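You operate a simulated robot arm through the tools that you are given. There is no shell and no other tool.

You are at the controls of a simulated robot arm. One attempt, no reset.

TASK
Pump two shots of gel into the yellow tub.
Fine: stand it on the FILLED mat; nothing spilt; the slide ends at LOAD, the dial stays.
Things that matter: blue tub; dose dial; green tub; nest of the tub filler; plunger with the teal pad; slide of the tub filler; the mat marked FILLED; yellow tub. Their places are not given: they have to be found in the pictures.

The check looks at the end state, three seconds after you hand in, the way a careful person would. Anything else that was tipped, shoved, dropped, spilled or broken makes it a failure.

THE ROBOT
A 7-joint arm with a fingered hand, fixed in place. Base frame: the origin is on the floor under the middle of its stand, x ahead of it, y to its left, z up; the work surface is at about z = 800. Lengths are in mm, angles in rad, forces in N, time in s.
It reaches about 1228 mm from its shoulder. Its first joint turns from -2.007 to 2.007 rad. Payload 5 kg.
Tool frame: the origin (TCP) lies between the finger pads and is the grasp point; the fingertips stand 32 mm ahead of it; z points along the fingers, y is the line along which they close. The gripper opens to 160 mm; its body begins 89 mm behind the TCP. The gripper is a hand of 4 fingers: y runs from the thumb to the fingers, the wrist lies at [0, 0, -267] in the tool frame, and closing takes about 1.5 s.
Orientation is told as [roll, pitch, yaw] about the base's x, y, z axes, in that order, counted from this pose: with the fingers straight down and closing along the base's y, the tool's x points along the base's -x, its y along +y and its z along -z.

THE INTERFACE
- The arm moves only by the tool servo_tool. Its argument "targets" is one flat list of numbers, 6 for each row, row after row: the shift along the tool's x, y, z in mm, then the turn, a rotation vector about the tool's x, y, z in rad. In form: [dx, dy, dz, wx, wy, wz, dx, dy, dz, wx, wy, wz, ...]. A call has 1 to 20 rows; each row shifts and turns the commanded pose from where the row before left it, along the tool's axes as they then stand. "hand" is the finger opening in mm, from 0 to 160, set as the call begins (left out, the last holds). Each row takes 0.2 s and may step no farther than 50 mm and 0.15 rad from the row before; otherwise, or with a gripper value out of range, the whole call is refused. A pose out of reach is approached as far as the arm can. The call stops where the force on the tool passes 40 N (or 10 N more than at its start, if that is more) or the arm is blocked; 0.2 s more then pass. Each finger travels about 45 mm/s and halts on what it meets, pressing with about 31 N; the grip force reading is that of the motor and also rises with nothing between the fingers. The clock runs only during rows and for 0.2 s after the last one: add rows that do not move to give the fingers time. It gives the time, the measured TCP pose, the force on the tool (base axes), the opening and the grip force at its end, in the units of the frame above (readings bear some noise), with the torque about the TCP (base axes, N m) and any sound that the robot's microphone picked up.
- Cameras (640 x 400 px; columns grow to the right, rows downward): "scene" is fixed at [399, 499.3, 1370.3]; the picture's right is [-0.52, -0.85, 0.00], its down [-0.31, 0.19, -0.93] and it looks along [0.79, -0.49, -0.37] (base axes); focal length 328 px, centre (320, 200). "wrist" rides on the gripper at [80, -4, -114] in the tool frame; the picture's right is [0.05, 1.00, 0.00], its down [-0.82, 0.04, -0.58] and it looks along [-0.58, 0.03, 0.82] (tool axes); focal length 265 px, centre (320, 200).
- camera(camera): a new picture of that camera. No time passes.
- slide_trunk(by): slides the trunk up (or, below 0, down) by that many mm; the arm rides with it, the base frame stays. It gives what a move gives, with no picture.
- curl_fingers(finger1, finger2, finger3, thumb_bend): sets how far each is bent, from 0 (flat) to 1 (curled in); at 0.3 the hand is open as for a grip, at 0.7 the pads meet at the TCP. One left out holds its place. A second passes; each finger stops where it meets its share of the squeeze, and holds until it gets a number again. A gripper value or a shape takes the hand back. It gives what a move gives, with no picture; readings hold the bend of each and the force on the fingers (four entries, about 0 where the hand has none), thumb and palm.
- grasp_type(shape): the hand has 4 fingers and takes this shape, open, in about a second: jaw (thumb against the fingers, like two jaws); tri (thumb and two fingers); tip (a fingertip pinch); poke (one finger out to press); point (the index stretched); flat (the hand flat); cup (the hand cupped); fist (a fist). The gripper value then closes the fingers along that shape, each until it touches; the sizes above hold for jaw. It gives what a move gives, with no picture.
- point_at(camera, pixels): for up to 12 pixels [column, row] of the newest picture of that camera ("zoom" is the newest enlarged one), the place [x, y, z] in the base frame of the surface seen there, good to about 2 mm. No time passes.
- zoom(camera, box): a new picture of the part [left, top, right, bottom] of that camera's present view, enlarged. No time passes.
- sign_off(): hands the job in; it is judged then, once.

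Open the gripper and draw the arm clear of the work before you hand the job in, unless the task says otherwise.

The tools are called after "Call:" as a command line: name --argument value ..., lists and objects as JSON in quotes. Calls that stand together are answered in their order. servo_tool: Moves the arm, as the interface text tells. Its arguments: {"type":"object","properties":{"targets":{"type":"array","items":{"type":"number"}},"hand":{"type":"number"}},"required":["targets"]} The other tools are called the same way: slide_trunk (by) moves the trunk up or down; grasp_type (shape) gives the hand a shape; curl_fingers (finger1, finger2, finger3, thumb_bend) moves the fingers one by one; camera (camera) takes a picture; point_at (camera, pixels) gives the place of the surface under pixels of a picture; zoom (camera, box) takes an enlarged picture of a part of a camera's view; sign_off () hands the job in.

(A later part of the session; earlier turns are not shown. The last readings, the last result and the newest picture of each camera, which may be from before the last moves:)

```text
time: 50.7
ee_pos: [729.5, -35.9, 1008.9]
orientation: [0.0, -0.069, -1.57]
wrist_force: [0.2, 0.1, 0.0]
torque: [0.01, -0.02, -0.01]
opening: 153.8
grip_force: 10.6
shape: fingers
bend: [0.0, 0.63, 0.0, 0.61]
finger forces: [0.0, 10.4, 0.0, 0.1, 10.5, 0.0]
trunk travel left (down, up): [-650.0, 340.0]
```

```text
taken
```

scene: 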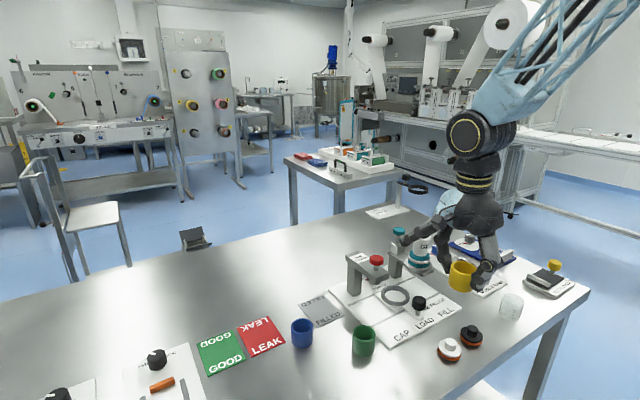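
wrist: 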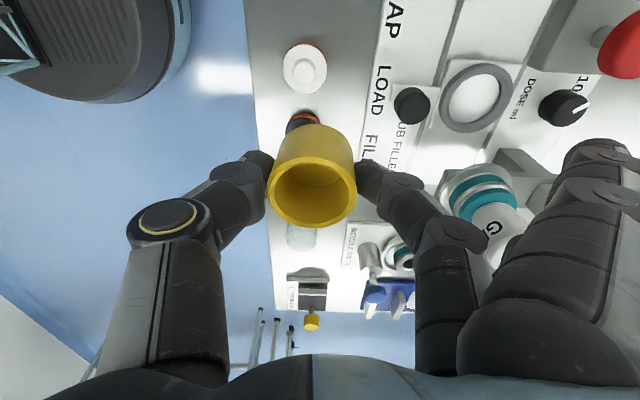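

From here the wrist camera sees the nest ring near (478,97) clearly. I measure the ring again from this second viewpoint.

Call:
zoom --camera "wrist" --box '[380, 40, 620, 190]'

Call:
point_at --camera "wrist" --pixels '[[443, 97], [510, 93], [476, 62], [478, 129], [452, 72], [503, 70], [453, 120], [502, 118], [478, 96], [412, 106], [566, 107], [600, 50]]'

```text
2.67 times, centred on (500, 115) of wrist
```

zoom: 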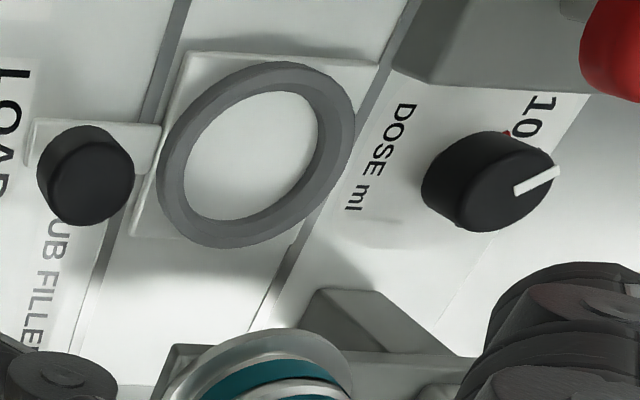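

```text
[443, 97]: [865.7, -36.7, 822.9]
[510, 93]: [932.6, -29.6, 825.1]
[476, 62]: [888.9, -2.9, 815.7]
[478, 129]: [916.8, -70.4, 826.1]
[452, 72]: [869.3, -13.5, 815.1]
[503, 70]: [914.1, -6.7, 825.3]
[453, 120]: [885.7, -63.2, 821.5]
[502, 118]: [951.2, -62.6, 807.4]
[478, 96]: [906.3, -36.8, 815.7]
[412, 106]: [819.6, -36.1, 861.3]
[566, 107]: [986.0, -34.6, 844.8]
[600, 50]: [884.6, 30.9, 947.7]
```

I sample the ring's top surface all round in this enlargement for a circle fit.

Call:
point_at --camera "zoom" --pixels '[[165, 175], [185, 120], [245, 75], [310, 72], [345, 115], [325, 175], [270, 228], [205, 235], [185, 190], [315, 115], [265, 97], [225, 215]]'

```text
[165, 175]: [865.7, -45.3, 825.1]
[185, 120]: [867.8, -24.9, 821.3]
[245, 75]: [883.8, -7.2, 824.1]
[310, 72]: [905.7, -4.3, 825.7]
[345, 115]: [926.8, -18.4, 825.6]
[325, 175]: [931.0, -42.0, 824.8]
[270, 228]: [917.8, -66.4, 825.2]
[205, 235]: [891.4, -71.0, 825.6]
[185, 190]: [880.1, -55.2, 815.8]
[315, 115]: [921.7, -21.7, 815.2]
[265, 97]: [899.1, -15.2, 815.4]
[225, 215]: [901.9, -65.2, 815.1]
```

Circle fit gives the ring centre (898.6,-37.6) and r≈33.8, consistent with before. I move forward 171.7 mm at this height to sit the tub over the nest.

Call:
servo_tool --targets '[0, 10, 0, 0, 0, 0, 0, 20, 0, 0, 0, 0, 0, 25, 0, 0, 0, 0, 0, 25, 0, 0, 0, 0, 0, 25, 0, 0, 0, 0, 0, 25, 0, 0, 0, 0, 0, 20, 0, 0, 0, 0, 0, 14, 0, 0, 0, 0, 0.4, 7.7, 0, 0, 0, 0, 0, 0, 0, 0, 0, 0]'

Call:
camera --camera "wrist"

Call:
zoom --camera "scene" --box '[330, 170, 490, 320]'

```text
time: 52.9
ee_pos: [901.2, -35.2, 1009.9]
orientation: [0.001, -0.069, -1.57]
wrist_force: [0.5, -0.2, 0.3]
torque: [-0.01, 0.01, -0.01]
opening: 153.2
grip_force: 11.4
shape: fingers
bend: [0.0, 0.63, 0.0, 0.61]
finger forces: [0.0, 10.4, 0.0, 0.0, 10.4, 0.1]
trunk travel left (down, up): [-650.0, 340.0]
```

```text
taken
```

wrist: 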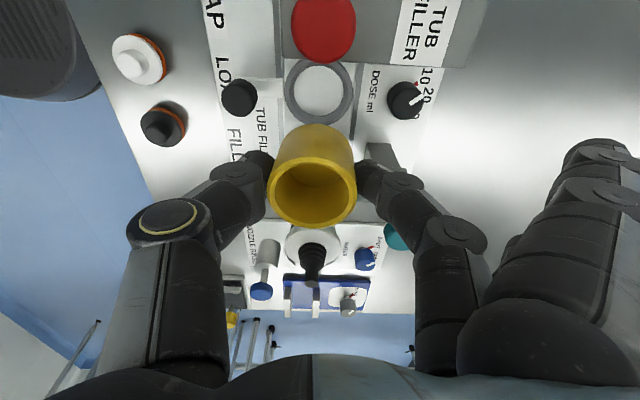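

```text
2.67 times, centred on (410, 245) of scene
```

zoom: 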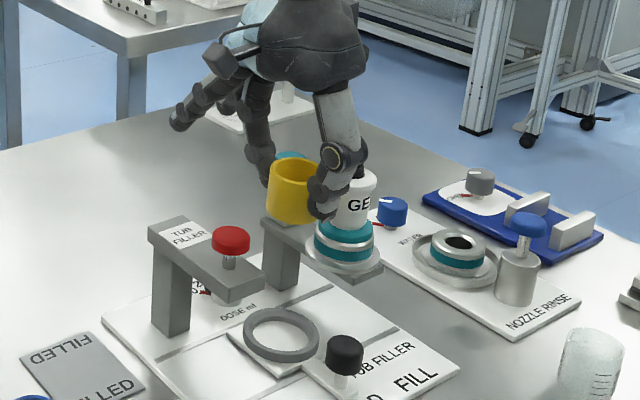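

Everything lines up: ring at (320,90) and tub at (312,175) in the wrist view. I descend to z≈920 and inspect the clearances to the bottle, arch and red knob.

Call:
servo_tool --targets '[0.7, 0, 10, 0, 0, 0, 1.4, 0, 20, 0, 0, 0, 1.4, 0, 20, 0, 0, 0, 1.4, 0, 20, 0, 0, 0, 1.0, 0, 14, 0, 0, 0, 0.4, 0, 6, 0, 0, 0, 0, 0, 0, 0, 0, 0]'

Call:
camera --camera "wrist"

Call:
zoom --camera "scene" --box '[330, 190, 480, 320]'

```text
time: 54.5
ee_pos: [901.7, -35.6, 921.0]
orientation: [-0.001, -0.069, -1.57]
wrist_force: [-0.2, 0.5, 0.0]
torque: [-0.01, 0.03, 0.01]
opening: 153.3
grip_force: 10.3
shape: fingers
bend: [0.0, 0.63, 0.0, 0.61]
finger forces: [0.0, 10.3, 0.1, 0.1, 10.4, 0.0]
trunk travel left (down, up): [-650.0, 340.0]
```

```text
taken
```

wrist: 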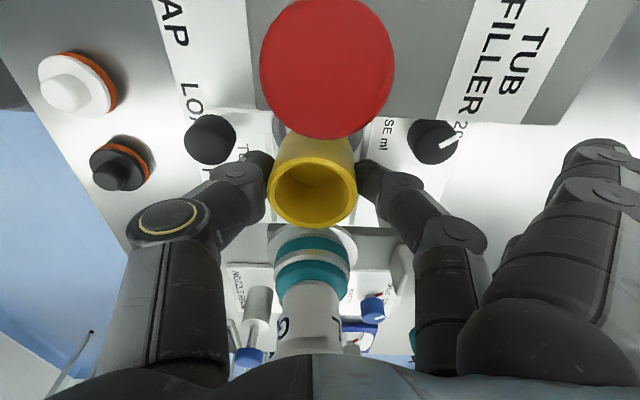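

```text
3.08 times, centred on (405, 255) of scene
```

zoom: 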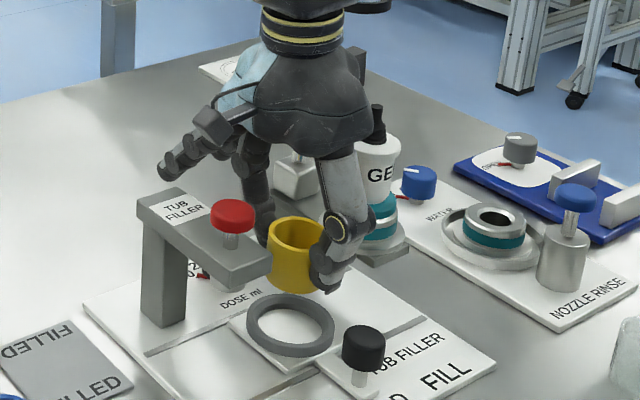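

I check the flat finger's lateral room next to the arch, sampling along it near (170–220, 135–170).

Call:
point_at --camera "zoom" --pixels '[[165, 168], [185, 158], [200, 150], [215, 145], [240, 165], [250, 230], [262, 262], [145, 205], [255, 270], [350, 110], [371, 110], [335, 90]]'

```text
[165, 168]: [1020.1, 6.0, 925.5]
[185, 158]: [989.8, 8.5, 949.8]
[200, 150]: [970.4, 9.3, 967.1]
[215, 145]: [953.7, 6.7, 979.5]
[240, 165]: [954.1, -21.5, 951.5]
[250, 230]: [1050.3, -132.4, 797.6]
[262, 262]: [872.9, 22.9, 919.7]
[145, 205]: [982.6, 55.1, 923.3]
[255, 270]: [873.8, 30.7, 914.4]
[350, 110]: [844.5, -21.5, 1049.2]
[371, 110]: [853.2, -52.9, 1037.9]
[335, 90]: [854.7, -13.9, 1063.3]
```

The flat finger's outer face is at y≤9.3 and the arch begins at y≈18, so there is room. I descend another 45 mm, slowing down, to just above the ring.

Call:
servo_tool --targets '[0.7, 0, 10, 0, 0, 0, 0.84, 0, 12, 0, 0, 0, 0.84, 0, 12, 0, 0, 0, 0.5, 0, 7, 0, 0, 0, 0.3, 0, 4, 0, 0, 0, 0, 0, 0, 0, 0, 0]'

Call:
camera --camera "wrist"

Call:
zoom --camera "scene" --box '[350, 220, 450, 320]'

```text
time: 55.9
ee_pos: [902.4, -37.2, 874.9]
orientation: [0.0, -0.07, -1.571]
wrist_force: [-0.3, -0.3, 0.3]
torque: [-0.05, 0.0, -0.06]
opening: 153.5
grip_force: 9.9
shape: fingers
bend: [0.0, 0.63, 0.0, 0.61]
finger forces: [0.0, 10.3, 0.1, 0.0, 10.4, 0.0]
trunk travel left (down, up): [-650.0, 340.0]
```

```text
taken
```

wrist: 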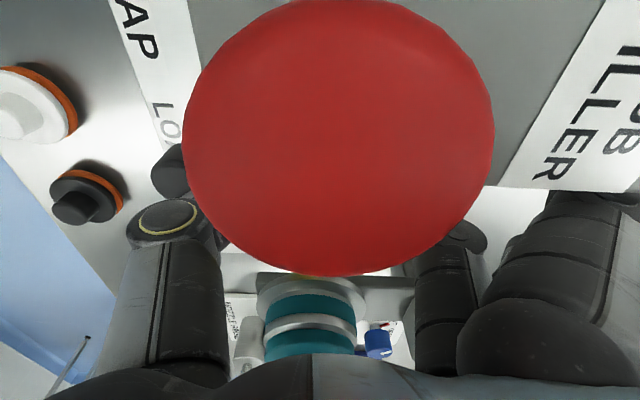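

```text
4.00 times, centred on (400, 270) of scene
```

zoom: 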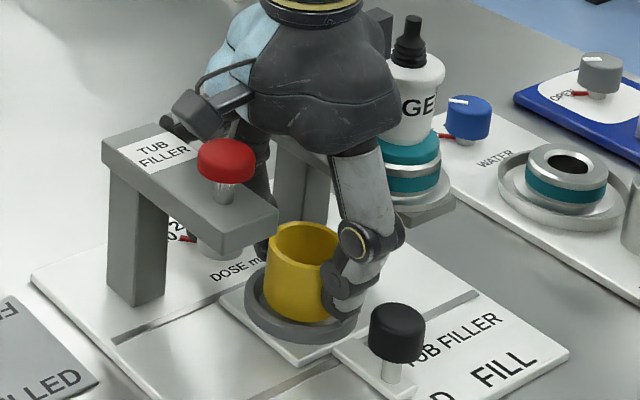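

The tub is just above the ring and the camera box clears the red knob. I verify the tub's centre against the ring from the scene view before the last 15 mm.

Call:
zoom --camera "scene" --box '[380, 255, 430, 315]'

Call:
point_at --camera "scene" --pixels '[[393, 262], [400, 258], [392, 275], [399, 279], [396, 285]]'

```text
6.67 times, centred on (405, 285) of scene
```

zoom: 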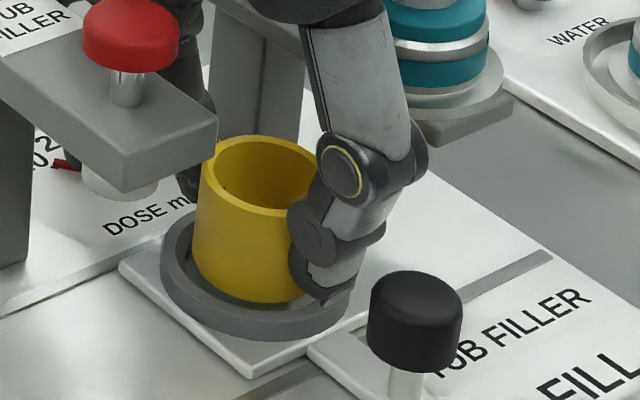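

```text
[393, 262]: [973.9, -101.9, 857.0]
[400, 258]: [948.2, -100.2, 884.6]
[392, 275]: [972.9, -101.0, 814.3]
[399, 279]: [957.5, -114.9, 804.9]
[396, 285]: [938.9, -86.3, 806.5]
```

Those scene pixels referred to an older picture, so I repeat the measurement on the new enlargement, with the rim near (205,175), (262,138), (262,210).

Call:
point_at --camera "zoom" --pixels '[[206, 170], [262, 139], [225, 148], [300, 148], [215, 197], [245, 211], [280, 213], [197, 240], [215, 285], [250, 300], [185, 220], [165, 270]]'

```text
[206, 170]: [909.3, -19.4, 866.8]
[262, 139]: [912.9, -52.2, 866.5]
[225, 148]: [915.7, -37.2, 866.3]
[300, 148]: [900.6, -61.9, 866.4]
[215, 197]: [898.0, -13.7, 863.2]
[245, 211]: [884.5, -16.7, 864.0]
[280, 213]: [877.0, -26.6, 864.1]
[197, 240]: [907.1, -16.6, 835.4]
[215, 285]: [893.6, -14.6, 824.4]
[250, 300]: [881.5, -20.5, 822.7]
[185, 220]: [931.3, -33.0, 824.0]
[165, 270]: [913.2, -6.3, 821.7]
```

The tub centre reads about (897.3,-37.6) against the ring's (898.6,-37.6), so I add +1 mm in x. Then I lower in small steps while watching the force.

Call:
servo_tool --targets '[0, 1, 0, 0, 0, 0, 0.28, 0, 4, 0, 0, 0, 0.28, 0, 4, 0, 0, 0, 0.14, 0, 2, 0, 0, 0, 0, 0, 0, 0, 0, 0]'

Call:
zoom --camera "scene" --box '[380, 255, 430, 315]'

```text
time: 57.1
ee_pos: [903.2, -34.7, 864.7]
orientation: [0.0, -0.07, -1.57]
wrist_force: [-0.6, -0.3, 1.5]
torque: [0.01, 0.03, -0.03]
opening: 153.2
grip_force: 10.7
shape: fingers
bend: [0.0, 0.63, 0.0, 0.61]
finger forces: [0.0, 10.6, 0.0, 0.1, 10.6, 0.0]
trunk travel left (down, up): [-650.0, 340.0]
```

```text
6.67 times, centred on (405, 285) of scene
```

zoom: 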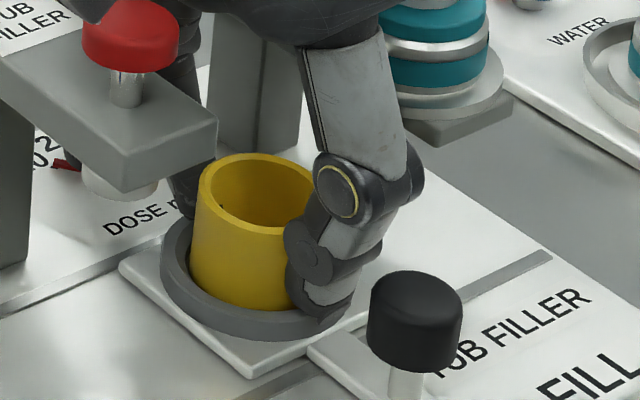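

The tub has entered the ring with almost no force. I lower further in 1.5–2 mm steps.

Call:
servo_tool --targets '[0.14, 0, 2, 0, 0, 0, 0.1, 0, 1.5, 0, 0, 0, 0, 0, 0, 0, 0, 0]'

Call:
zoom --camera "scene" --box '[380, 255, 430, 315]'

Call:
point_at --camera "zoom" --pixels '[[215, 205], [245, 222], [206, 185], [275, 228], [335, 300], [325, 285], [320, 315], [345, 290]]'

```text
time: 57.9
ee_pos: [902.5, -36.4, 863.0]
orientation: [0.002, -0.069, -1.57]
wrist_force: [-1.0, 1.1, 15.8]
torque: [0.03, 0.23, 0.02]
opening: 152.7
grip_force: 16.5
shape: fingers
bend: [0.0, 0.63, 0.0, 0.61]
finger forces: [0.1, 18.4, 0.1, 0.0, 13.6, 0.0]
trunk travel left (down, up): [-650.0, 340.0]
```

```text
6.67 times, centred on (405, 285) of scene
```

zoom: 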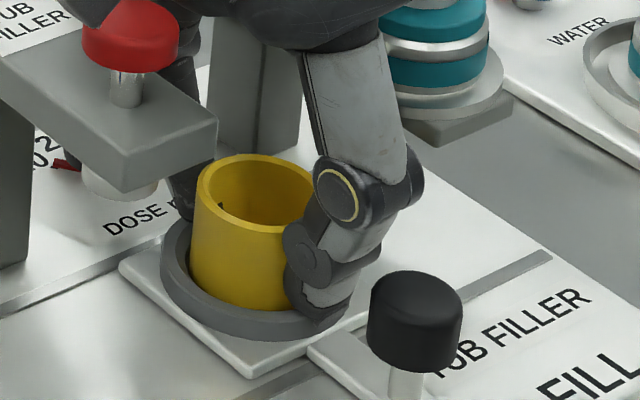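

```text
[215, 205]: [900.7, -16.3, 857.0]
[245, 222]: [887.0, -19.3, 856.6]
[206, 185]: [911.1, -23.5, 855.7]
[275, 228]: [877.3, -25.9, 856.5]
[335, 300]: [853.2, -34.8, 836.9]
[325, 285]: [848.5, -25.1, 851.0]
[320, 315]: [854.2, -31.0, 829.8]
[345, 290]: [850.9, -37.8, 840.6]
```

15.8 N upward with the rim at z≈856.5 means the tub bottom is on the nest floor (815.5). I ease up 1 mm to relax, then open both sides slightly.

Call:
servo_tool --targets '[-0.07, 0, -1, 0, 0, 0, 0, 0, 0, 0, 0, 0]'

Call:
curl_fingers --finger2 0.55 --thumb_bend 0.56

Call:
zoom --camera "scene" --box '[380, 255, 430, 315]'

Call:
point_at --camera "zoom" --pixels '[[215, 205], [245, 222], [206, 187], [275, 228], [300, 170], [262, 155], [225, 165], [290, 228]]'

```text
time: 58.5
ee_pos: [901.8, -35.7, 864.0]
orientation: [0.001, -0.069, -1.572]
wrist_force: [0.6, 1.2, 13.0]
torque: [0.02, 0.1, 0.02]
opening: 152.5
grip_force: 14.7
shape: fingers
bend: [0.0, 0.63, 0.0, 0.61]
finger forces: [0.0, 17.4, 0.1, 0.1, 12.2, 0.0]
trunk travel left (down, up): [-650.0, 340.0]
```

```text
time: 59.5
ee_pos: [901.4, -36.0, 863.1]
orientation: [-0.001, -0.07, -1.569]
wrist_force: [-4.5, 0.8, 10.1]
torque: [0.06, 0.06, 0.01]
opening: 156.1
grip_force: 7.6
shape: fingers
bend: [0.0, 0.62, 0.0, 0.56]
finger forces: [0.1, 11.4, 0.0, 0.1, 2.7, 0.0]
trunk travel left (down, up): [-650.0, 340.0]
```

```text
6.67 times, centred on (405, 285) of scene
```

zoom: 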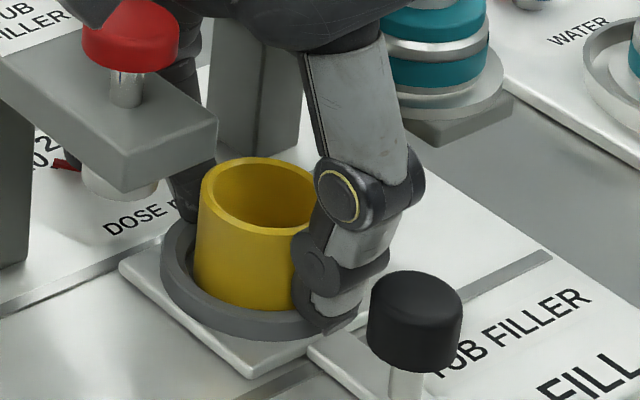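

```text
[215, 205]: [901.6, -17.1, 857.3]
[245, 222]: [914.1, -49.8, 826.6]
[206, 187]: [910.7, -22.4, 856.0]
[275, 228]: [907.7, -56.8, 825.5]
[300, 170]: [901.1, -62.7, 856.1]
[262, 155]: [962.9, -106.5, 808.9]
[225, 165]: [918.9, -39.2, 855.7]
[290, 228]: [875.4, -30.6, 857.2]
```

The finger stays at 0.62 with 11 N although told to open. Its tip extends downward as it opens and is pressing on the ring. I raise a few mm to free it.

Call:
servo_tool --targets '[-0.14, 0, -2, 0, 0, 0, -0.14, 0, -2, 0, 0, 0, 0, 0, 0, 0, 0, 0]'

Call:
zoom --camera "scene" --box '[380, 255, 430, 315]'

Call:
point_at --camera "zoom" --pixels '[[215, 208], [245, 225], [206, 190], [270, 233], [300, 172], [225, 167], [290, 230], [262, 160]]'

```text
time: 60.3
ee_pos: [901.3, -36.0, 866.6]
orientation: [0.001, -0.069, -1.571]
wrist_force: [-0.3, -0.2, 0.3]
torque: [0.0, -0.03, -0.02]
opening: 156.3
grip_force: 0.1
shape: fingers
bend: [0.0, 0.55, 0.0, 0.56]
finger forces: [0.0, 0.0, 0.0, 0.1, 0.0, 0.0]
trunk travel left (down, up): [-650.0, 340.0]
```

```text
6.67 times, centred on (405, 285) of scene
```

zoom: 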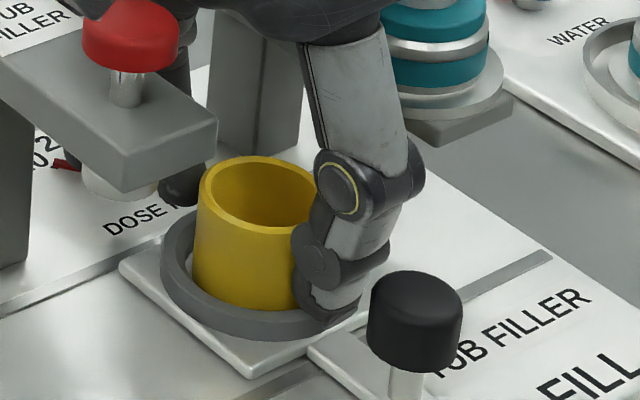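

```text
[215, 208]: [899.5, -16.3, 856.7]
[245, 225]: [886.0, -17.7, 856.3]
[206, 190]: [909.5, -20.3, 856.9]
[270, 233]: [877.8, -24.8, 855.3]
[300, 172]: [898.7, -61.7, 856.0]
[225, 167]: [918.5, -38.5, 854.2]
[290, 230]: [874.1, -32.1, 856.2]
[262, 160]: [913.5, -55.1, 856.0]
```

The hand is free (0 N), and the tub sits level in the nest with its rim at z≈856, centre ≈ (897,-39). I go straight up to z≈1010.

Call:
servo_tool --targets '[-0.35, 0, -5, 0, 0, 0, -0.7, 0, -10, 0, 0, 0, -1.05, 0, -15, 0, 0, 0, -1.4, 0, -20, 0, 0, 0, -1.4, 0, -20, 0, 0, 0, -1.4, 0, -20, 0, 0, 0, -1.4, 0, -20, 0, 0, 0, -1.4, 0, -20, 0, 0, 0, -1.4, 0, -20, 0, 0, 0, 0, 0, 0, 0, 0, 0]'

Call:
camera --camera "wrist"

Call:
zoom --camera "scene" --box '[345, 235, 455, 325]'

```text
time: 62.5
ee_pos: [901.0, -35.3, 1017.0]
orientation: [-0.001, -0.069, -1.572]
wrist_force: [0.2, -0.3, -0.8]
torque: [0.03, 0.0, -0.01]
opening: 156.4
grip_force: 0.1
shape: fingers
bend: [0.0, 0.55, 0.0, 0.56]
finger forces: [0.0, 0.1, 0.0, 0.1, 0.0, 0.0]
trunk travel left (down, up): [-650.0, 340.0]
```

```text
taken
```

wrist: 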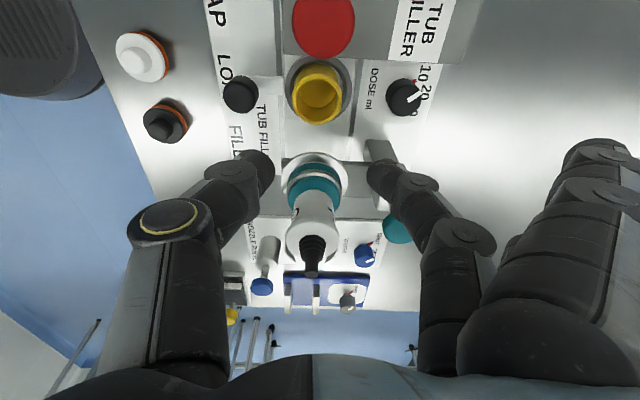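

```text
4.44 times, centred on (400, 280) of scene
```

zoom: 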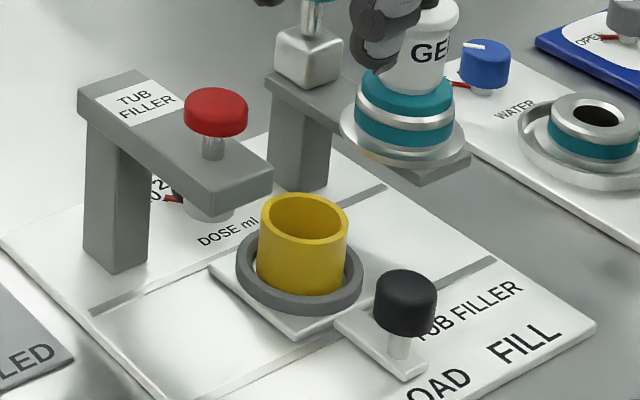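

The tub is seated properly. Next is the slide. I back away upward and toward the robot, turn the hand back to yaw 0, tilt it 30°, and curl the outer fingers in free air.

Call:
servo_tool --targets '[-1.75, 0, -25, 0, 0, 0, -1.75, 0, -25, 0, 0, 0, 0, -37.5, 0, 0, 0, 0, 0, -37.5, 0, 0, 0, 0, 0, -37.5, 0, 0, 0, 0, 0, -37.5, 0, 0, 0, 0, 0, 0, 0, 0, 0.07, 0, 0, 0, 0, 0, 0, -0.1428, 0, 0, 0, 0, 0, -0.1428, 0, 0, 0, 0, 0, -0.1428, 0, 0, 0, 0, 0, -0.1428, 0, 0, 0, 0, 0, -0.1428, 0, 0, 0, 0, 0, -0.1428, 0, 0, 0, 0, 0, -0.1428, 0, 0, 0, 0, 0, -0.1428, 0, 0, 0, 0, 0, -0.1428, 0, 0, 0, 0, 0, -0.1428, 0, 0, 0, 0, 0, -0.1428, 0, 0, 0, 0, 0, 0]'

Call:
curl_fingers --finger1 1.0 --finger2 0.56 --finger3 1.0 --thumb_bend 0.56

Call:
servo_tool --targets '[0, 0, 0, 0, -0.131, 0, 0, 0, 0, 0, -0.131, 0, 0, 0, 0, 0, -0.131, 0, 0, 0, 0, 0, -0.131, 0, 0, 0, 0, 0, 0, 0]'

Call:
camera --camera "scene"

```text
time: 66.5
ee_pos: [752.4, -35.8, 1066.9]
orientation: [0.0, 0.0, 0.002]
wrist_force: [-0.4, -0.9, -0.3]
torque: [0.0, 0.03, 0.02]
opening: 156.5
grip_force: 0.0
shape: fingers
bend: [0.0, 0.55, 0.0, 0.56]
finger forces: [0.0, 0.1, 0.0, 0.0, 0.0, 0.0]
trunk travel left (down, up): [-650.0, 340.0]
```

```text
time: 67.5
ee_pos: [752.6, -37.1, 1067.7]
orientation: [0.0, -0.001, 0.001]
wrist_force: [-0.2, 0.4, 0.5]
torque: [-0.02, -0.05, 0.01]
opening: 57.9
grip_force: 0.0
shape: fingers
bend: [1.0, 0.56, 1.0, 0.56]
finger forces: [0.0, 0.1, 0.0, 0.0, 0.0, 0.0]
trunk travel left (down, up): [-650.0, 340.0]
```

```text
time: 68.7
ee_pos: [752.6, -37.3, 1066.9]
orientation: [-0.002, -0.525, -0.002]
wrist_force: [1.0, -1.0, -0.1]
torque: [-0.02, 0.0, 0.0]
opening: 57.8
grip_force: 0.0
shape: fingers
bend: [1.0, 0.56, 1.0, 0.56]
finger forces: [0.0, 0.1, 0.1, 0.0, 0.0, 0.0]
trunk travel left (down, up): [-650.0, 340.0]
```

```text
taken
```

scene: 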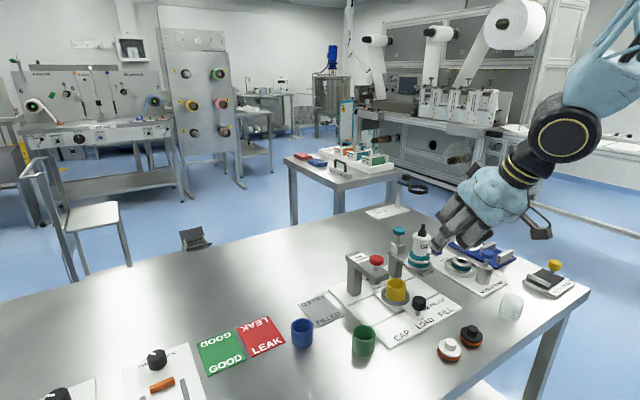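

I measure the slide knob precisely in the scene view before reaching for it.

Call:
zoom --camera "scene" --box '[395, 285, 440, 325]'

Call:
point_at --camera "zoom" --pixels '[[335, 110], [290, 125], [380, 125], [335, 90], [335, 160], [335, 195], [340, 240], [300, 170], [370, 170], [340, 270]]'

```text
10.00 times, centred on (418, 305) of scene
```

zoom: 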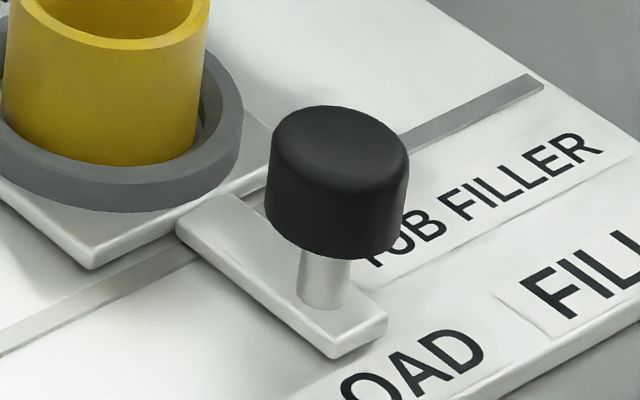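

```text
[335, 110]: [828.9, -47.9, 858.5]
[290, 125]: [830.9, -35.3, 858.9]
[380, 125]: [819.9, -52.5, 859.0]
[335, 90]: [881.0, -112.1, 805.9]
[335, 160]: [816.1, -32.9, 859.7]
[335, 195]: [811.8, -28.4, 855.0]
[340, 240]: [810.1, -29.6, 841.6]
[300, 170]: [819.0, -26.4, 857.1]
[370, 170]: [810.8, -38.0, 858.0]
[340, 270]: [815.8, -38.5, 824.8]
```

I sample the knob's extreme edges to get its true radius.

Call:
point_at --camera "zoom" --pixels '[[270, 190], [404, 190], [272, 160], [405, 160], [270, 215], [400, 230], [330, 250], [300, 240], [370, 250], [336, 140]]'

```text
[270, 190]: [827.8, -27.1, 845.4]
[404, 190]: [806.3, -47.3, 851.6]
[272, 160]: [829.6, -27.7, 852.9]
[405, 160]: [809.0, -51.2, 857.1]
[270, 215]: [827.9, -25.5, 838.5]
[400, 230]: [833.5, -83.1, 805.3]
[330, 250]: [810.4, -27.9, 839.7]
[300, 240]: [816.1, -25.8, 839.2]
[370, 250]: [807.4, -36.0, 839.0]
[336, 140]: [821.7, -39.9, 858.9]
```

The knob is centred at (818.5,-39), radius about 15, z 838–860. I move to hover above it and then come down so the pads straddle it along y.

Call:
servo_tool --targets '[4.8, -0.5, 36.8, 0, 0, 0, 4.8, -0.5, 36.8, 0, 0, 0, 4.8, -0.5, 36.8, 0, 0, 0, 4.7, -0.5, 36.7, 0, 0, 0, 0, 0, 0, 0, 0, 0]'

Call:
zoom --camera "scene" --box '[360, 220, 500, 340]'

Call:
camera --camera "wrist"

```text
time: 69.9
ee_pos: [811.1, -38.5, 931.0]
orientation: [0.0, -0.524, 0.001]
wrist_force: [0.1, -0.6, -0.2]
torque: [0.0, -0.01, 0.03]
opening: 58.0
grip_force: 0.0
shape: fingers
bend: [1.0, 0.56, 1.0, 0.56]
finger forces: [0.0, 0.0, 0.1, 0.0, 0.0, 0.0]
trunk travel left (down, up): [-650.0, 340.0]
```

```text
3.33 times, centred on (430, 280) of scene
```

zoom: 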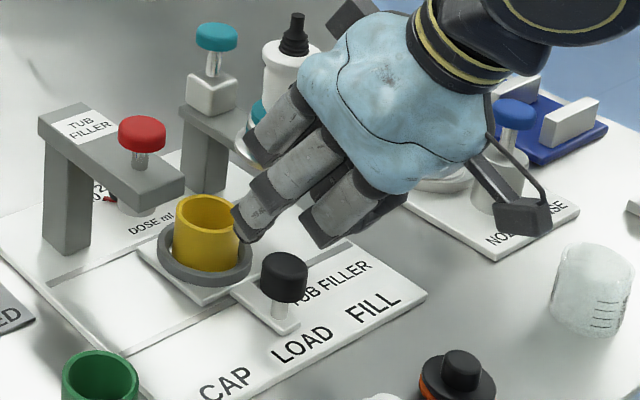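

```text
taken
```

wrist: 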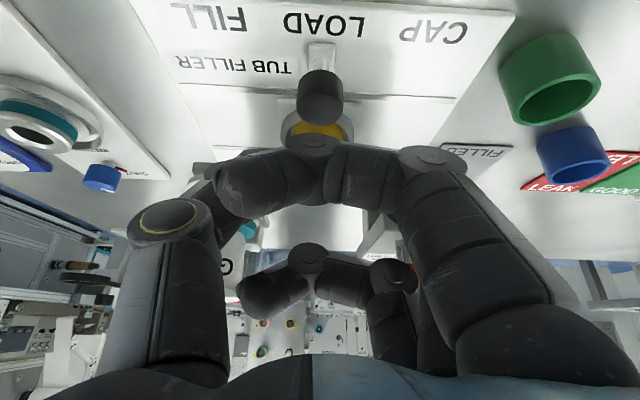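

The knob sits centred at column ~321 under the hand. I descend 65 mm around it.

Call:
servo_tool --targets '[8.1, 0, 14.1, 0, 0, 0, 8.1, 0, 14.1, 0, 0, 0, 8.1, 0, 14.1, 0, 0, 0, 4.1, 0, 7.1, 0, 0, 0, 4.1, 0, 7.1, 0, 0, 0, 0, 0, 0, 0, 0, 0]'

Call:
zoom --camera "scene" --box '[370, 240, 480, 330]'

Call:
camera --camera "wrist"

```text
time: 71.3
ee_pos: [810.1, -39.7, 865.1]
orientation: [-0.001, -0.523, 0.001]
wrist_force: [0.4, 0.3, -0.2]
torque: [0.02, -0.02, 0.04]
opening: 57.7
grip_force: 0.1
shape: fingers
bend: [1.0, 0.56, 1.0, 0.56]
finger forces: [0.1, 0.0, 0.1, 0.0, 0.0, 0.0]
trunk travel left (down, up): [-650.0, 340.0]
```

```text
4.44 times, centred on (425, 285) of scene
```

zoom: 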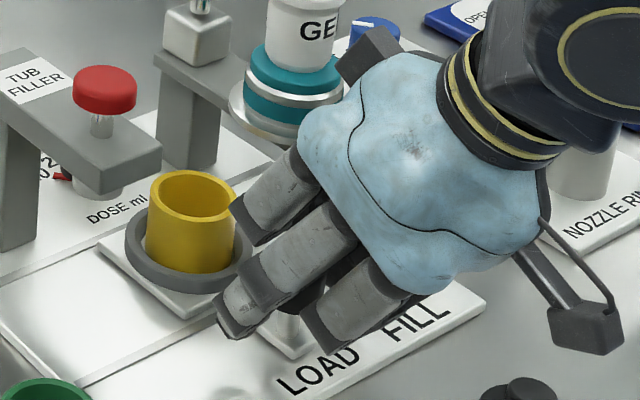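

```text
taken
```

wrist: 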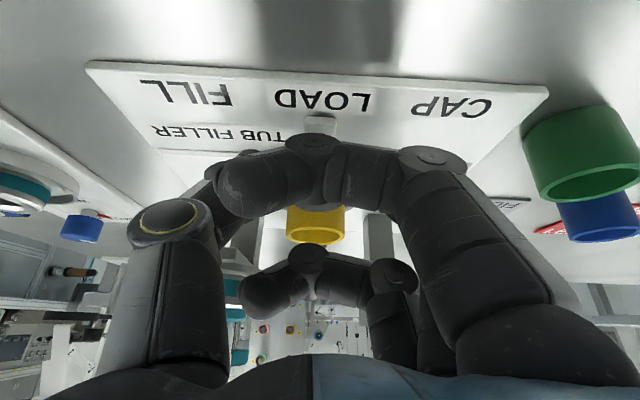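

Before moving I check the gap between the far curled finger (near (243,215)) and the tub.

Call:
point_at --camera "zoom" --pixels '[[243, 215], [238, 205], [250, 235], [300, 150], [232, 330], [225, 310], [228, 190], [215, 205], [265, 230]]'

```text
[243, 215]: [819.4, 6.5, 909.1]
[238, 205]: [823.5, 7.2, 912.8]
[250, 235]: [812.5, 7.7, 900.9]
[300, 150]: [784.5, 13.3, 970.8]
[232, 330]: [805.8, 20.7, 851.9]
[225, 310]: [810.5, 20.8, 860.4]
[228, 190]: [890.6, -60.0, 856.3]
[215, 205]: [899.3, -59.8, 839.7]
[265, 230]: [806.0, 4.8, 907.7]
```

Clear: the curled finger is at z≥900, well above the tub. I close the finger and thumb on the knob.

Call:
curl_fingers --finger2 0.68 --thumb_bend 0.68

Call:
zoom --camera "scene" --box '[370, 240, 480, 330]'

```text
time: 72.3
ee_pos: [809.8, -40.1, 865.7]
orientation: [-0.001, -0.524, 0.0]
wrist_force: [2.2, -2.1, -3.1]
torque: [0.05, 0.01, 0.0]
opening: 53.5
grip_force: 6.4
shape: fingers
bend: [1.0, 0.63, 1.0, 0.65]
finger forces: [0.0, 5.9, 0.0, 0.0, 8.0, 0.0]
trunk travel left (down, up): [-650.0, 340.0]
```

```text
4.44 times, centred on (425, 285) of scene
```

zoom: 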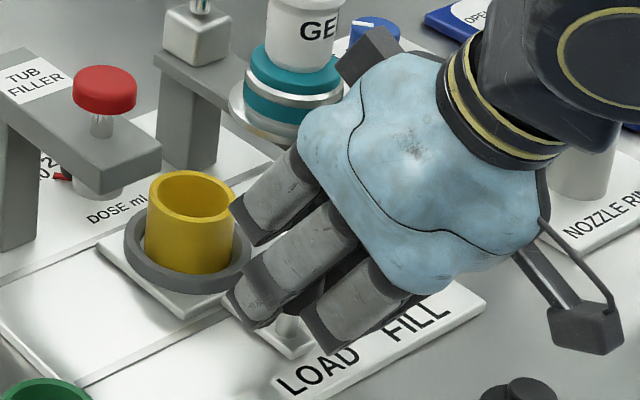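

The knob is held (5.9 N / 8.0 N). I move -y by 20 mm in small steps and check that the slide follows.

Call:
servo_tool --targets '[0, -3, 0, 0, 0, 0, 0, -4, 0, 0, 0, 0, 0, -5, 0, 0, 0, 0, 0, -5, 0, 0, 0, 0, 0, -3, 0, 0, 0, 0, 0, 0, 0, 0, 0, 0]'

Call:
zoom --camera "scene" --box '[370, 240, 480, 330]'

```text
time: 73.7
ee_pos: [809.9, -59.0, 865.6]
orientation: [0.001, -0.524, 0.001]
wrist_force: [1.3, 1.4, -3.0]
torque: [0.12, 0.03, 0.05]
opening: 52.5
grip_force: 6.4
shape: fingers
bend: [1.0, 0.63, 1.0, 0.66]
finger forces: [0.1, 6.9, 0.1, 0.1, 5.9, 0.1]
trunk travel left (down, up): [-650.0, 340.0]
```

```text
4.44 times, centred on (425, 285) of scene
```

zoom: 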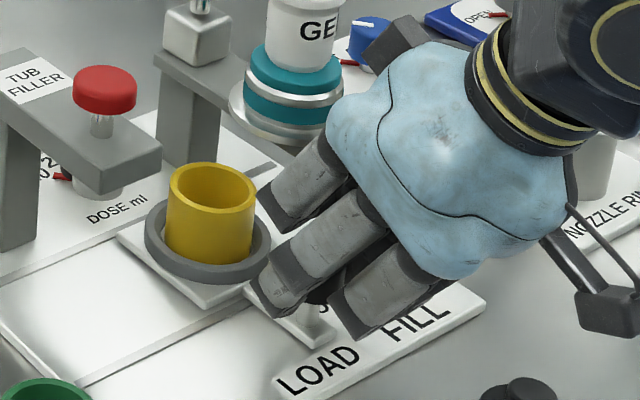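

The slide follows easily with about 1.4 N. I continue 50 mm farther toward FILL.

Call:
servo_tool --targets '[0, -3, 0, 0, 0, 0, 0, -5, 0, 0, 0, 0, 0, -5, 0, 0, 0, 0, 0, -5, 0, 0, 0, 0, 0, -5, 0, 0, 0, 0, 0, -5, 0, 0, 0, 0, 0, -5, 0, 0, 0, 0, 0, -5, 0, 0, 0, 0, 0, -5, 0, 0, 0, 0, 0, -4, 0, 0, 0, 0, 0, -3, 0, 0, 0, 0, 0, 0, 0, 0, 0, 0]'

Call:
zoom --camera "scene" --box '[370, 230, 490, 330]'

```text
time: 76.3
ee_pos: [810.3, -109.0, 865.5]
orientation: [0.0, -0.523, 0.001]
wrist_force: [-2.1, 1.4, -0.1]
torque: [0.11, 0.06, 0.02]
opening: 52.7
grip_force: 6.4
shape: fingers
bend: [1.0, 0.63, 1.0, 0.66]
finger forces: [0.0, 7.1, 0.0, 0.1, 6.2, 0.0]
trunk travel left (down, up): [-650.0, 340.0]
```

```text
4.00 times, centred on (430, 280) of scene
```

zoom: 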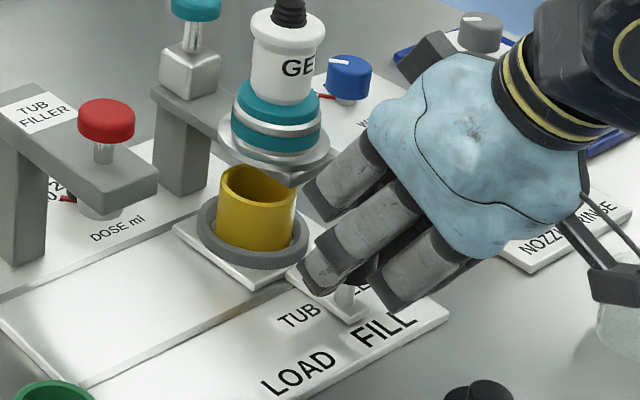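

The camera box looks near the glass beaker in this view, near (605,310), so I check their positions before the last few mm.

Call:
point_at --camera "zoom" --pixels '[[610, 330], [625, 340], [600, 315], [615, 285], [605, 300], [635, 270], [260, 170], [222, 190], [295, 195], [225, 235], [345, 300], [290, 185]]'

Call:
camera --camera "wrist"

```text
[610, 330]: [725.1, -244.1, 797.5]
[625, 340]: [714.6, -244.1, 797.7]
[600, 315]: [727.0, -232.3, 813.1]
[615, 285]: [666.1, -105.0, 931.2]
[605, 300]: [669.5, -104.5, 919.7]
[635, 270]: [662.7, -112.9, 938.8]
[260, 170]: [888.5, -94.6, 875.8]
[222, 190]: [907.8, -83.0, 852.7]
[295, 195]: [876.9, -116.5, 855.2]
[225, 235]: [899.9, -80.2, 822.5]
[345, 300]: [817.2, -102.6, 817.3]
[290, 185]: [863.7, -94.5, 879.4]
```

```text
taken
```

wrist: 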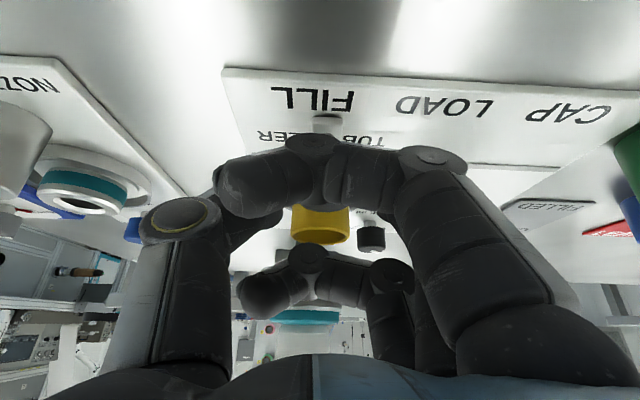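

The beaker is far away, at (725,-240). I continue the last few mm in 1 mm steps and watch for an end stop.

Call:
servo_tool --targets '[0, -1, 0, 0, 0, 0, 0, -1, 0, 0, 0, 0, 0, -1, 0, 0, 0, 0, 0, -1, 0, 0, 0, 0, 0, 0, 0, 0, 0, 0]'

Call:
servo_tool --targets '[0, -1, 0, 0, 0, 0, 0, -1, 0, 0, 0, 0, 0, 0, 0, 0, 0, 0]'

Call:
zoom --camera "scene" --box '[380, 230, 460, 320]'

```text
time: 77.5
ee_pos: [809.2, -112.5, 864.1]
orientation: [0.0, -0.525, 0.0]
wrist_force: [-3.9, 1.1, 0.9]
torque: [0.13, 0.04, 0.02]
opening: 52.6
grip_force: 7.1
shape: fingers
bend: [1.0, 0.63, 1.0, 0.66]
finger forces: [0.0, 7.4, 0.0, 0.1, 7.1, 0.0]
trunk travel left (down, up): [-650.0, 340.0]
```

```text
time: 78.3
ee_pos: [811.5, -114.8, 862.7]
orientation: [0.001, -0.525, -0.001]
wrist_force: [-3.3, -0.6, -0.9]
torque: [0.04, 0.06, 0.0]
opening: 52.4
grip_force: 6.6
shape: fingers
bend: [1.0, 0.63, 1.0, 0.66]
finger forces: [0.1, 6.9, 0.0, 0.0, 7.3, 0.1]
trunk travel left (down, up): [-650.0, 340.0]
```

```text
4.44 times, centred on (420, 275) of scene
```

zoom: 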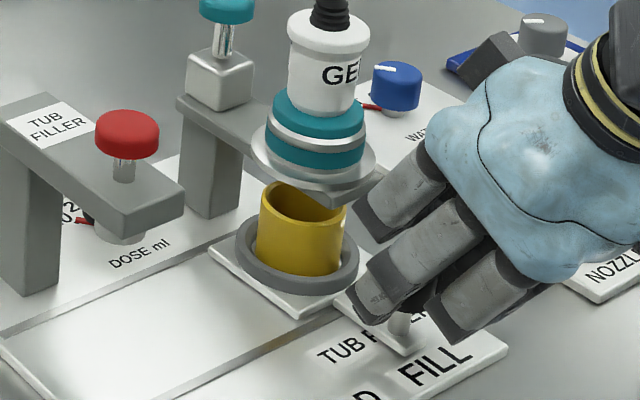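

76 mm commanded, and the y-force changed sign without any stop. I measure where the ring and tub now are relative to the bottle axis.

Call:
point_at --camera "zoom" --pixels '[[240, 255], [355, 265], [250, 275], [290, 292], [330, 288], [268, 215], [285, 228], [310, 238], [262, 200], [335, 225], [265, 185], [340, 255]]'

Call:
zoom --camera "scene" --box '[385, 255, 445, 315]'

```text
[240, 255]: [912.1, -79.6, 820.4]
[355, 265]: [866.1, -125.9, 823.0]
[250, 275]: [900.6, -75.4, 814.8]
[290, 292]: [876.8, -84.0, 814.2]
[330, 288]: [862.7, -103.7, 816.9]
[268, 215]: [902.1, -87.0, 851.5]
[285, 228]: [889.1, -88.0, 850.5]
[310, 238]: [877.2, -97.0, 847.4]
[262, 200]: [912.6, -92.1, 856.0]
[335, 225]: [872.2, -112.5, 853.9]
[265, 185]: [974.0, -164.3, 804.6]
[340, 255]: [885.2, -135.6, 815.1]
```

```text
6.67 times, centred on (415, 285) of scene
```

zoom: 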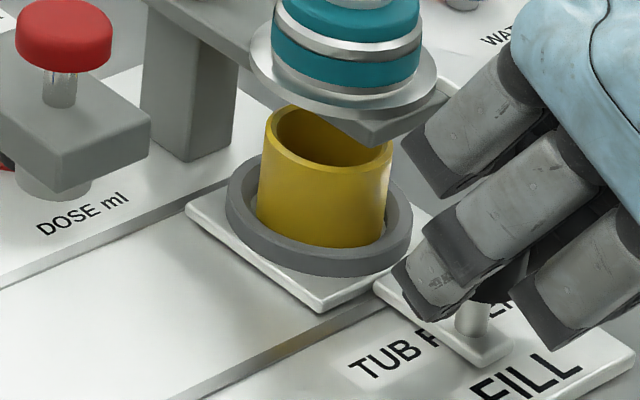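

I fit the ring circle at its new place from this closer picture, and also read the plate edges of the nest (corner near (185,205) and (320,305)).

Call:
point_at --camera "zoom" --pixels '[[235, 205], [245, 228], [275, 250], [320, 260], [365, 252], [400, 228], [403, 195], [242, 185], [188, 206], [320, 302], [472, 325], [420, 180]]'

```text
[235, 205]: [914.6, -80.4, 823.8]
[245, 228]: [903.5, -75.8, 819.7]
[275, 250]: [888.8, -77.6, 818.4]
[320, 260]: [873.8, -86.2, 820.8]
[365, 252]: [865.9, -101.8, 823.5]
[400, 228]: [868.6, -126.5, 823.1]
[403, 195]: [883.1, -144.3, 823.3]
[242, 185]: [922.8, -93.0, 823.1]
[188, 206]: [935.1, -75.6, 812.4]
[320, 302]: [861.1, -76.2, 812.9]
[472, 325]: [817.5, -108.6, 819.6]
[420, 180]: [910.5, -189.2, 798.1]
```

The ring centre is at y ≈ -111, close to the bottle axis (-111.5). I test for the end stop with 2 more mm.

Call:
servo_tool --targets '[0, -1, 0, 0, 0, 0, 0, -1, 0, 0, 0, 0, 0, 0, 0, 0, 0, 0]'

Call:
zoom --camera "scene" --box '[385, 255, 445, 315]'

Call:
point_at --camera "zoom" --pixels '[[235, 205], [245, 228], [275, 250], [320, 260], [365, 252], [400, 228], [403, 195], [188, 206], [320, 302]]'

```text
time: 79.1
ee_pos: [809.9, -116.3, 865.0]
orientation: [-0.002, -0.523, 0.0]
wrist_force: [-2.5, -0.2, 0.3]
torque: [0.03, 0.06, -0.02]
opening: 52.6
grip_force: 7.4
shape: fingers
bend: [1.0, 0.63, 1.0, 0.66]
finger forces: [0.0, 6.6, 0.0, 0.0, 7.8, 0.0]
trunk travel left (down, up): [-650.0, 340.0]
```

```text
6.67 times, centred on (415, 285) of scene
```

zoom: 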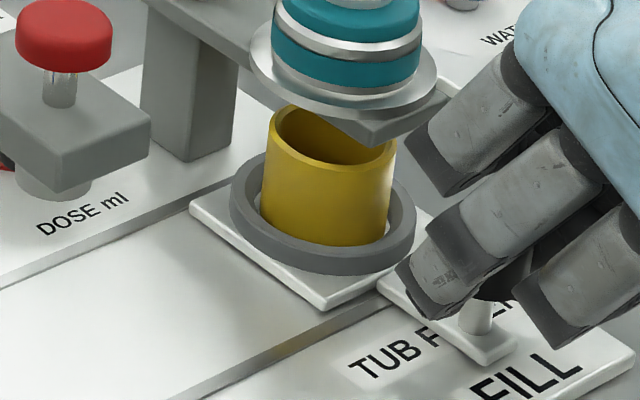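

```text
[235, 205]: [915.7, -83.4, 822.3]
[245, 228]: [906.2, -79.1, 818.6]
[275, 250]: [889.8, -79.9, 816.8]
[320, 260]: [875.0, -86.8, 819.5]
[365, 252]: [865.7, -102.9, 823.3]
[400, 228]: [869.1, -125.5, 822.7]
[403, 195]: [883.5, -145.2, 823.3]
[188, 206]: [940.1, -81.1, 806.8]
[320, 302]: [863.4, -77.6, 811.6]
```

The slide moves freely. From the image shift, the ring has travelled about 74.5 mm, i.e. onto the 75 mm FILL pitch. I release the knob and rise straight up.

Call:
curl_fingers --finger2 0.55 --thumb_bend 0.55

Call:
servo_tool --targets '[-2.5, 0, -4.3, 0, 0, 0, -7.5, 0, -13, 0, 0, 0, -10, 0, -17.3, 0, 0, 0, -12.5, 0, -21.6, 0, 0, 0, -12.5, 0, -21.6, 0, 0, 0, -12.5, 0, -21.6, 0, 0, 0, 0, 0, 0, 0, 0, 0]'

Call:
zoom --camera "scene" --box '[370, 230, 470, 320]'

Call:
camera --camera "wrist"

```text
time: 80.1
ee_pos: [810.8, -116.3, 865.9]
orientation: [0.0, -0.523, 0.0]
wrist_force: [0.7, 0.5, 0.0]
torque: [0.02, 0.03, 0.02]
opening: 58.6
grip_force: 0.1
shape: fingers
bend: [1.0, 0.55, 1.0, 0.55]
finger forces: [0.0, 0.1, 0.0, 0.0, 0.1, 0.1]
trunk travel left (down, up): [-650.0, 340.0]
```

```text
time: 81.7
ee_pos: [809.5, -117.4, 979.2]
orientation: [0.001, -0.523, 0.001]
wrist_force: [-0.4, -0.1, 0.6]
torque: [0.0, -0.01, 0.0]
opening: 58.5
grip_force: 0.0
shape: fingers
bend: [1.0, 0.55, 1.0, 0.55]
finger forces: [0.0, 0.1, 0.1, 0.0, 0.0, 0.1]
trunk travel left (down, up): [-650.0, 340.0]
```

```text
4.44 times, centred on (420, 275) of scene
```

zoom: 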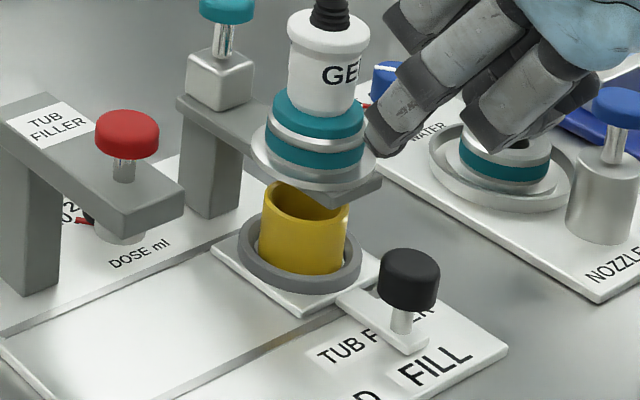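

```text
taken
```

wrist: 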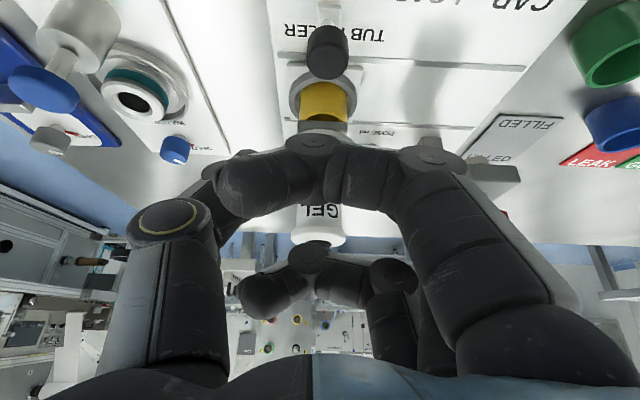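

The knob and nest are free at FILL. I measure the knob with the same method as before to verify the 75 mm travel.

Call:
zoom --camera "scene" --box '[415, 270, 460, 310]'

```text
10.00 times, centred on (438, 290) of scene
```

zoom: 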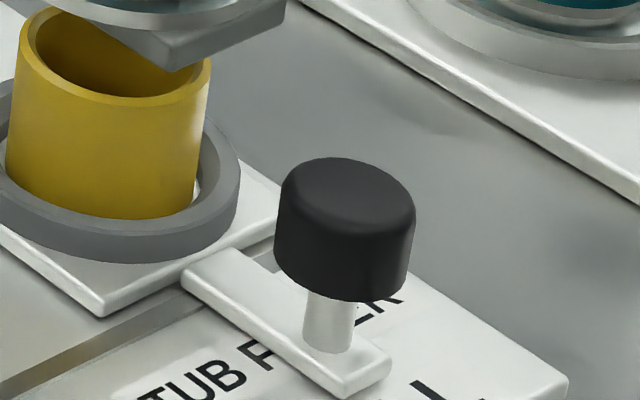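

The knob's image shift matches 74.7 mm, so the nest is at FILL. I raise the hand, take out the tilt and try the "poke" shape for pressing the plunger.

Call:
servo_tool --targets '[-16.3, 0, -28.2, 0, 0, 0, -16.3, 0, -28.2, 0, 0, 0, -16.3, 0, -28.2, 0, 0, 0, -16.3, 0, -28.2, 0, 0, 0, 0, 0, 0, 0, 0.131, 0, 0, 0, 0, 0, 0.131, 0, 0, 0, 0, 0, 0.131, 0, 0, 0, 0, 0, 0.131, 0, 0, 0, 0, 0, 0, 0]'

Call:
grasp_type --shape "poke"

Call:
camera --camera "scene"

Call:
camera --camera "wrist"

```text
time: 83.7
ee_pos: [808.6, -115.7, 1110.1]
orientation: [0.001, 0.002, -0.001]
wrist_force: [-0.3, 1.1, 0.8]
torque: [-0.01, -0.03, 0.02]
opening: 58.4
grip_force: 0.1
shape: fingers
bend: [1.0, 0.55, 1.0, 0.55]
finger forces: [0.1, 0.0, 0.0, 0.1, 0.0, 0.0]
trunk travel left (down, up): [-650.0, 340.0]
```

```text
time: 84.6
ee_pos: [809.8, -115.6, 1110.3]
orientation: [0.001, 0.001, 0.0]
wrist_force: [0.5, 0.0, 0.1]
torque: [-0.02, 0.01, 0.01]
opening: 0.1
grip_force: 0.1
shape: poke
bend: [1.0, 1.0, 1.0, 0.47]
finger forces: [0.0, 0.0, 0.1, 0.0, 0.0, 0.1]
trunk travel left (down, up): [-650.0, 340.0]
```

```text
taken
```

scene: 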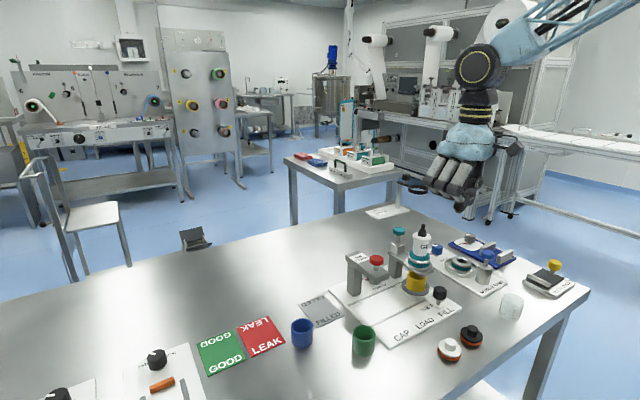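

```text
taken
```

wrist: 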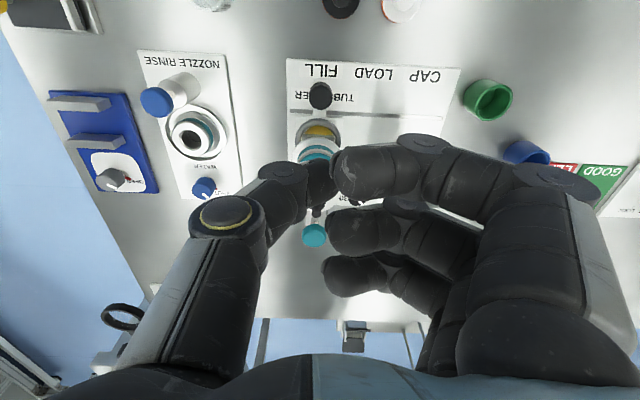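

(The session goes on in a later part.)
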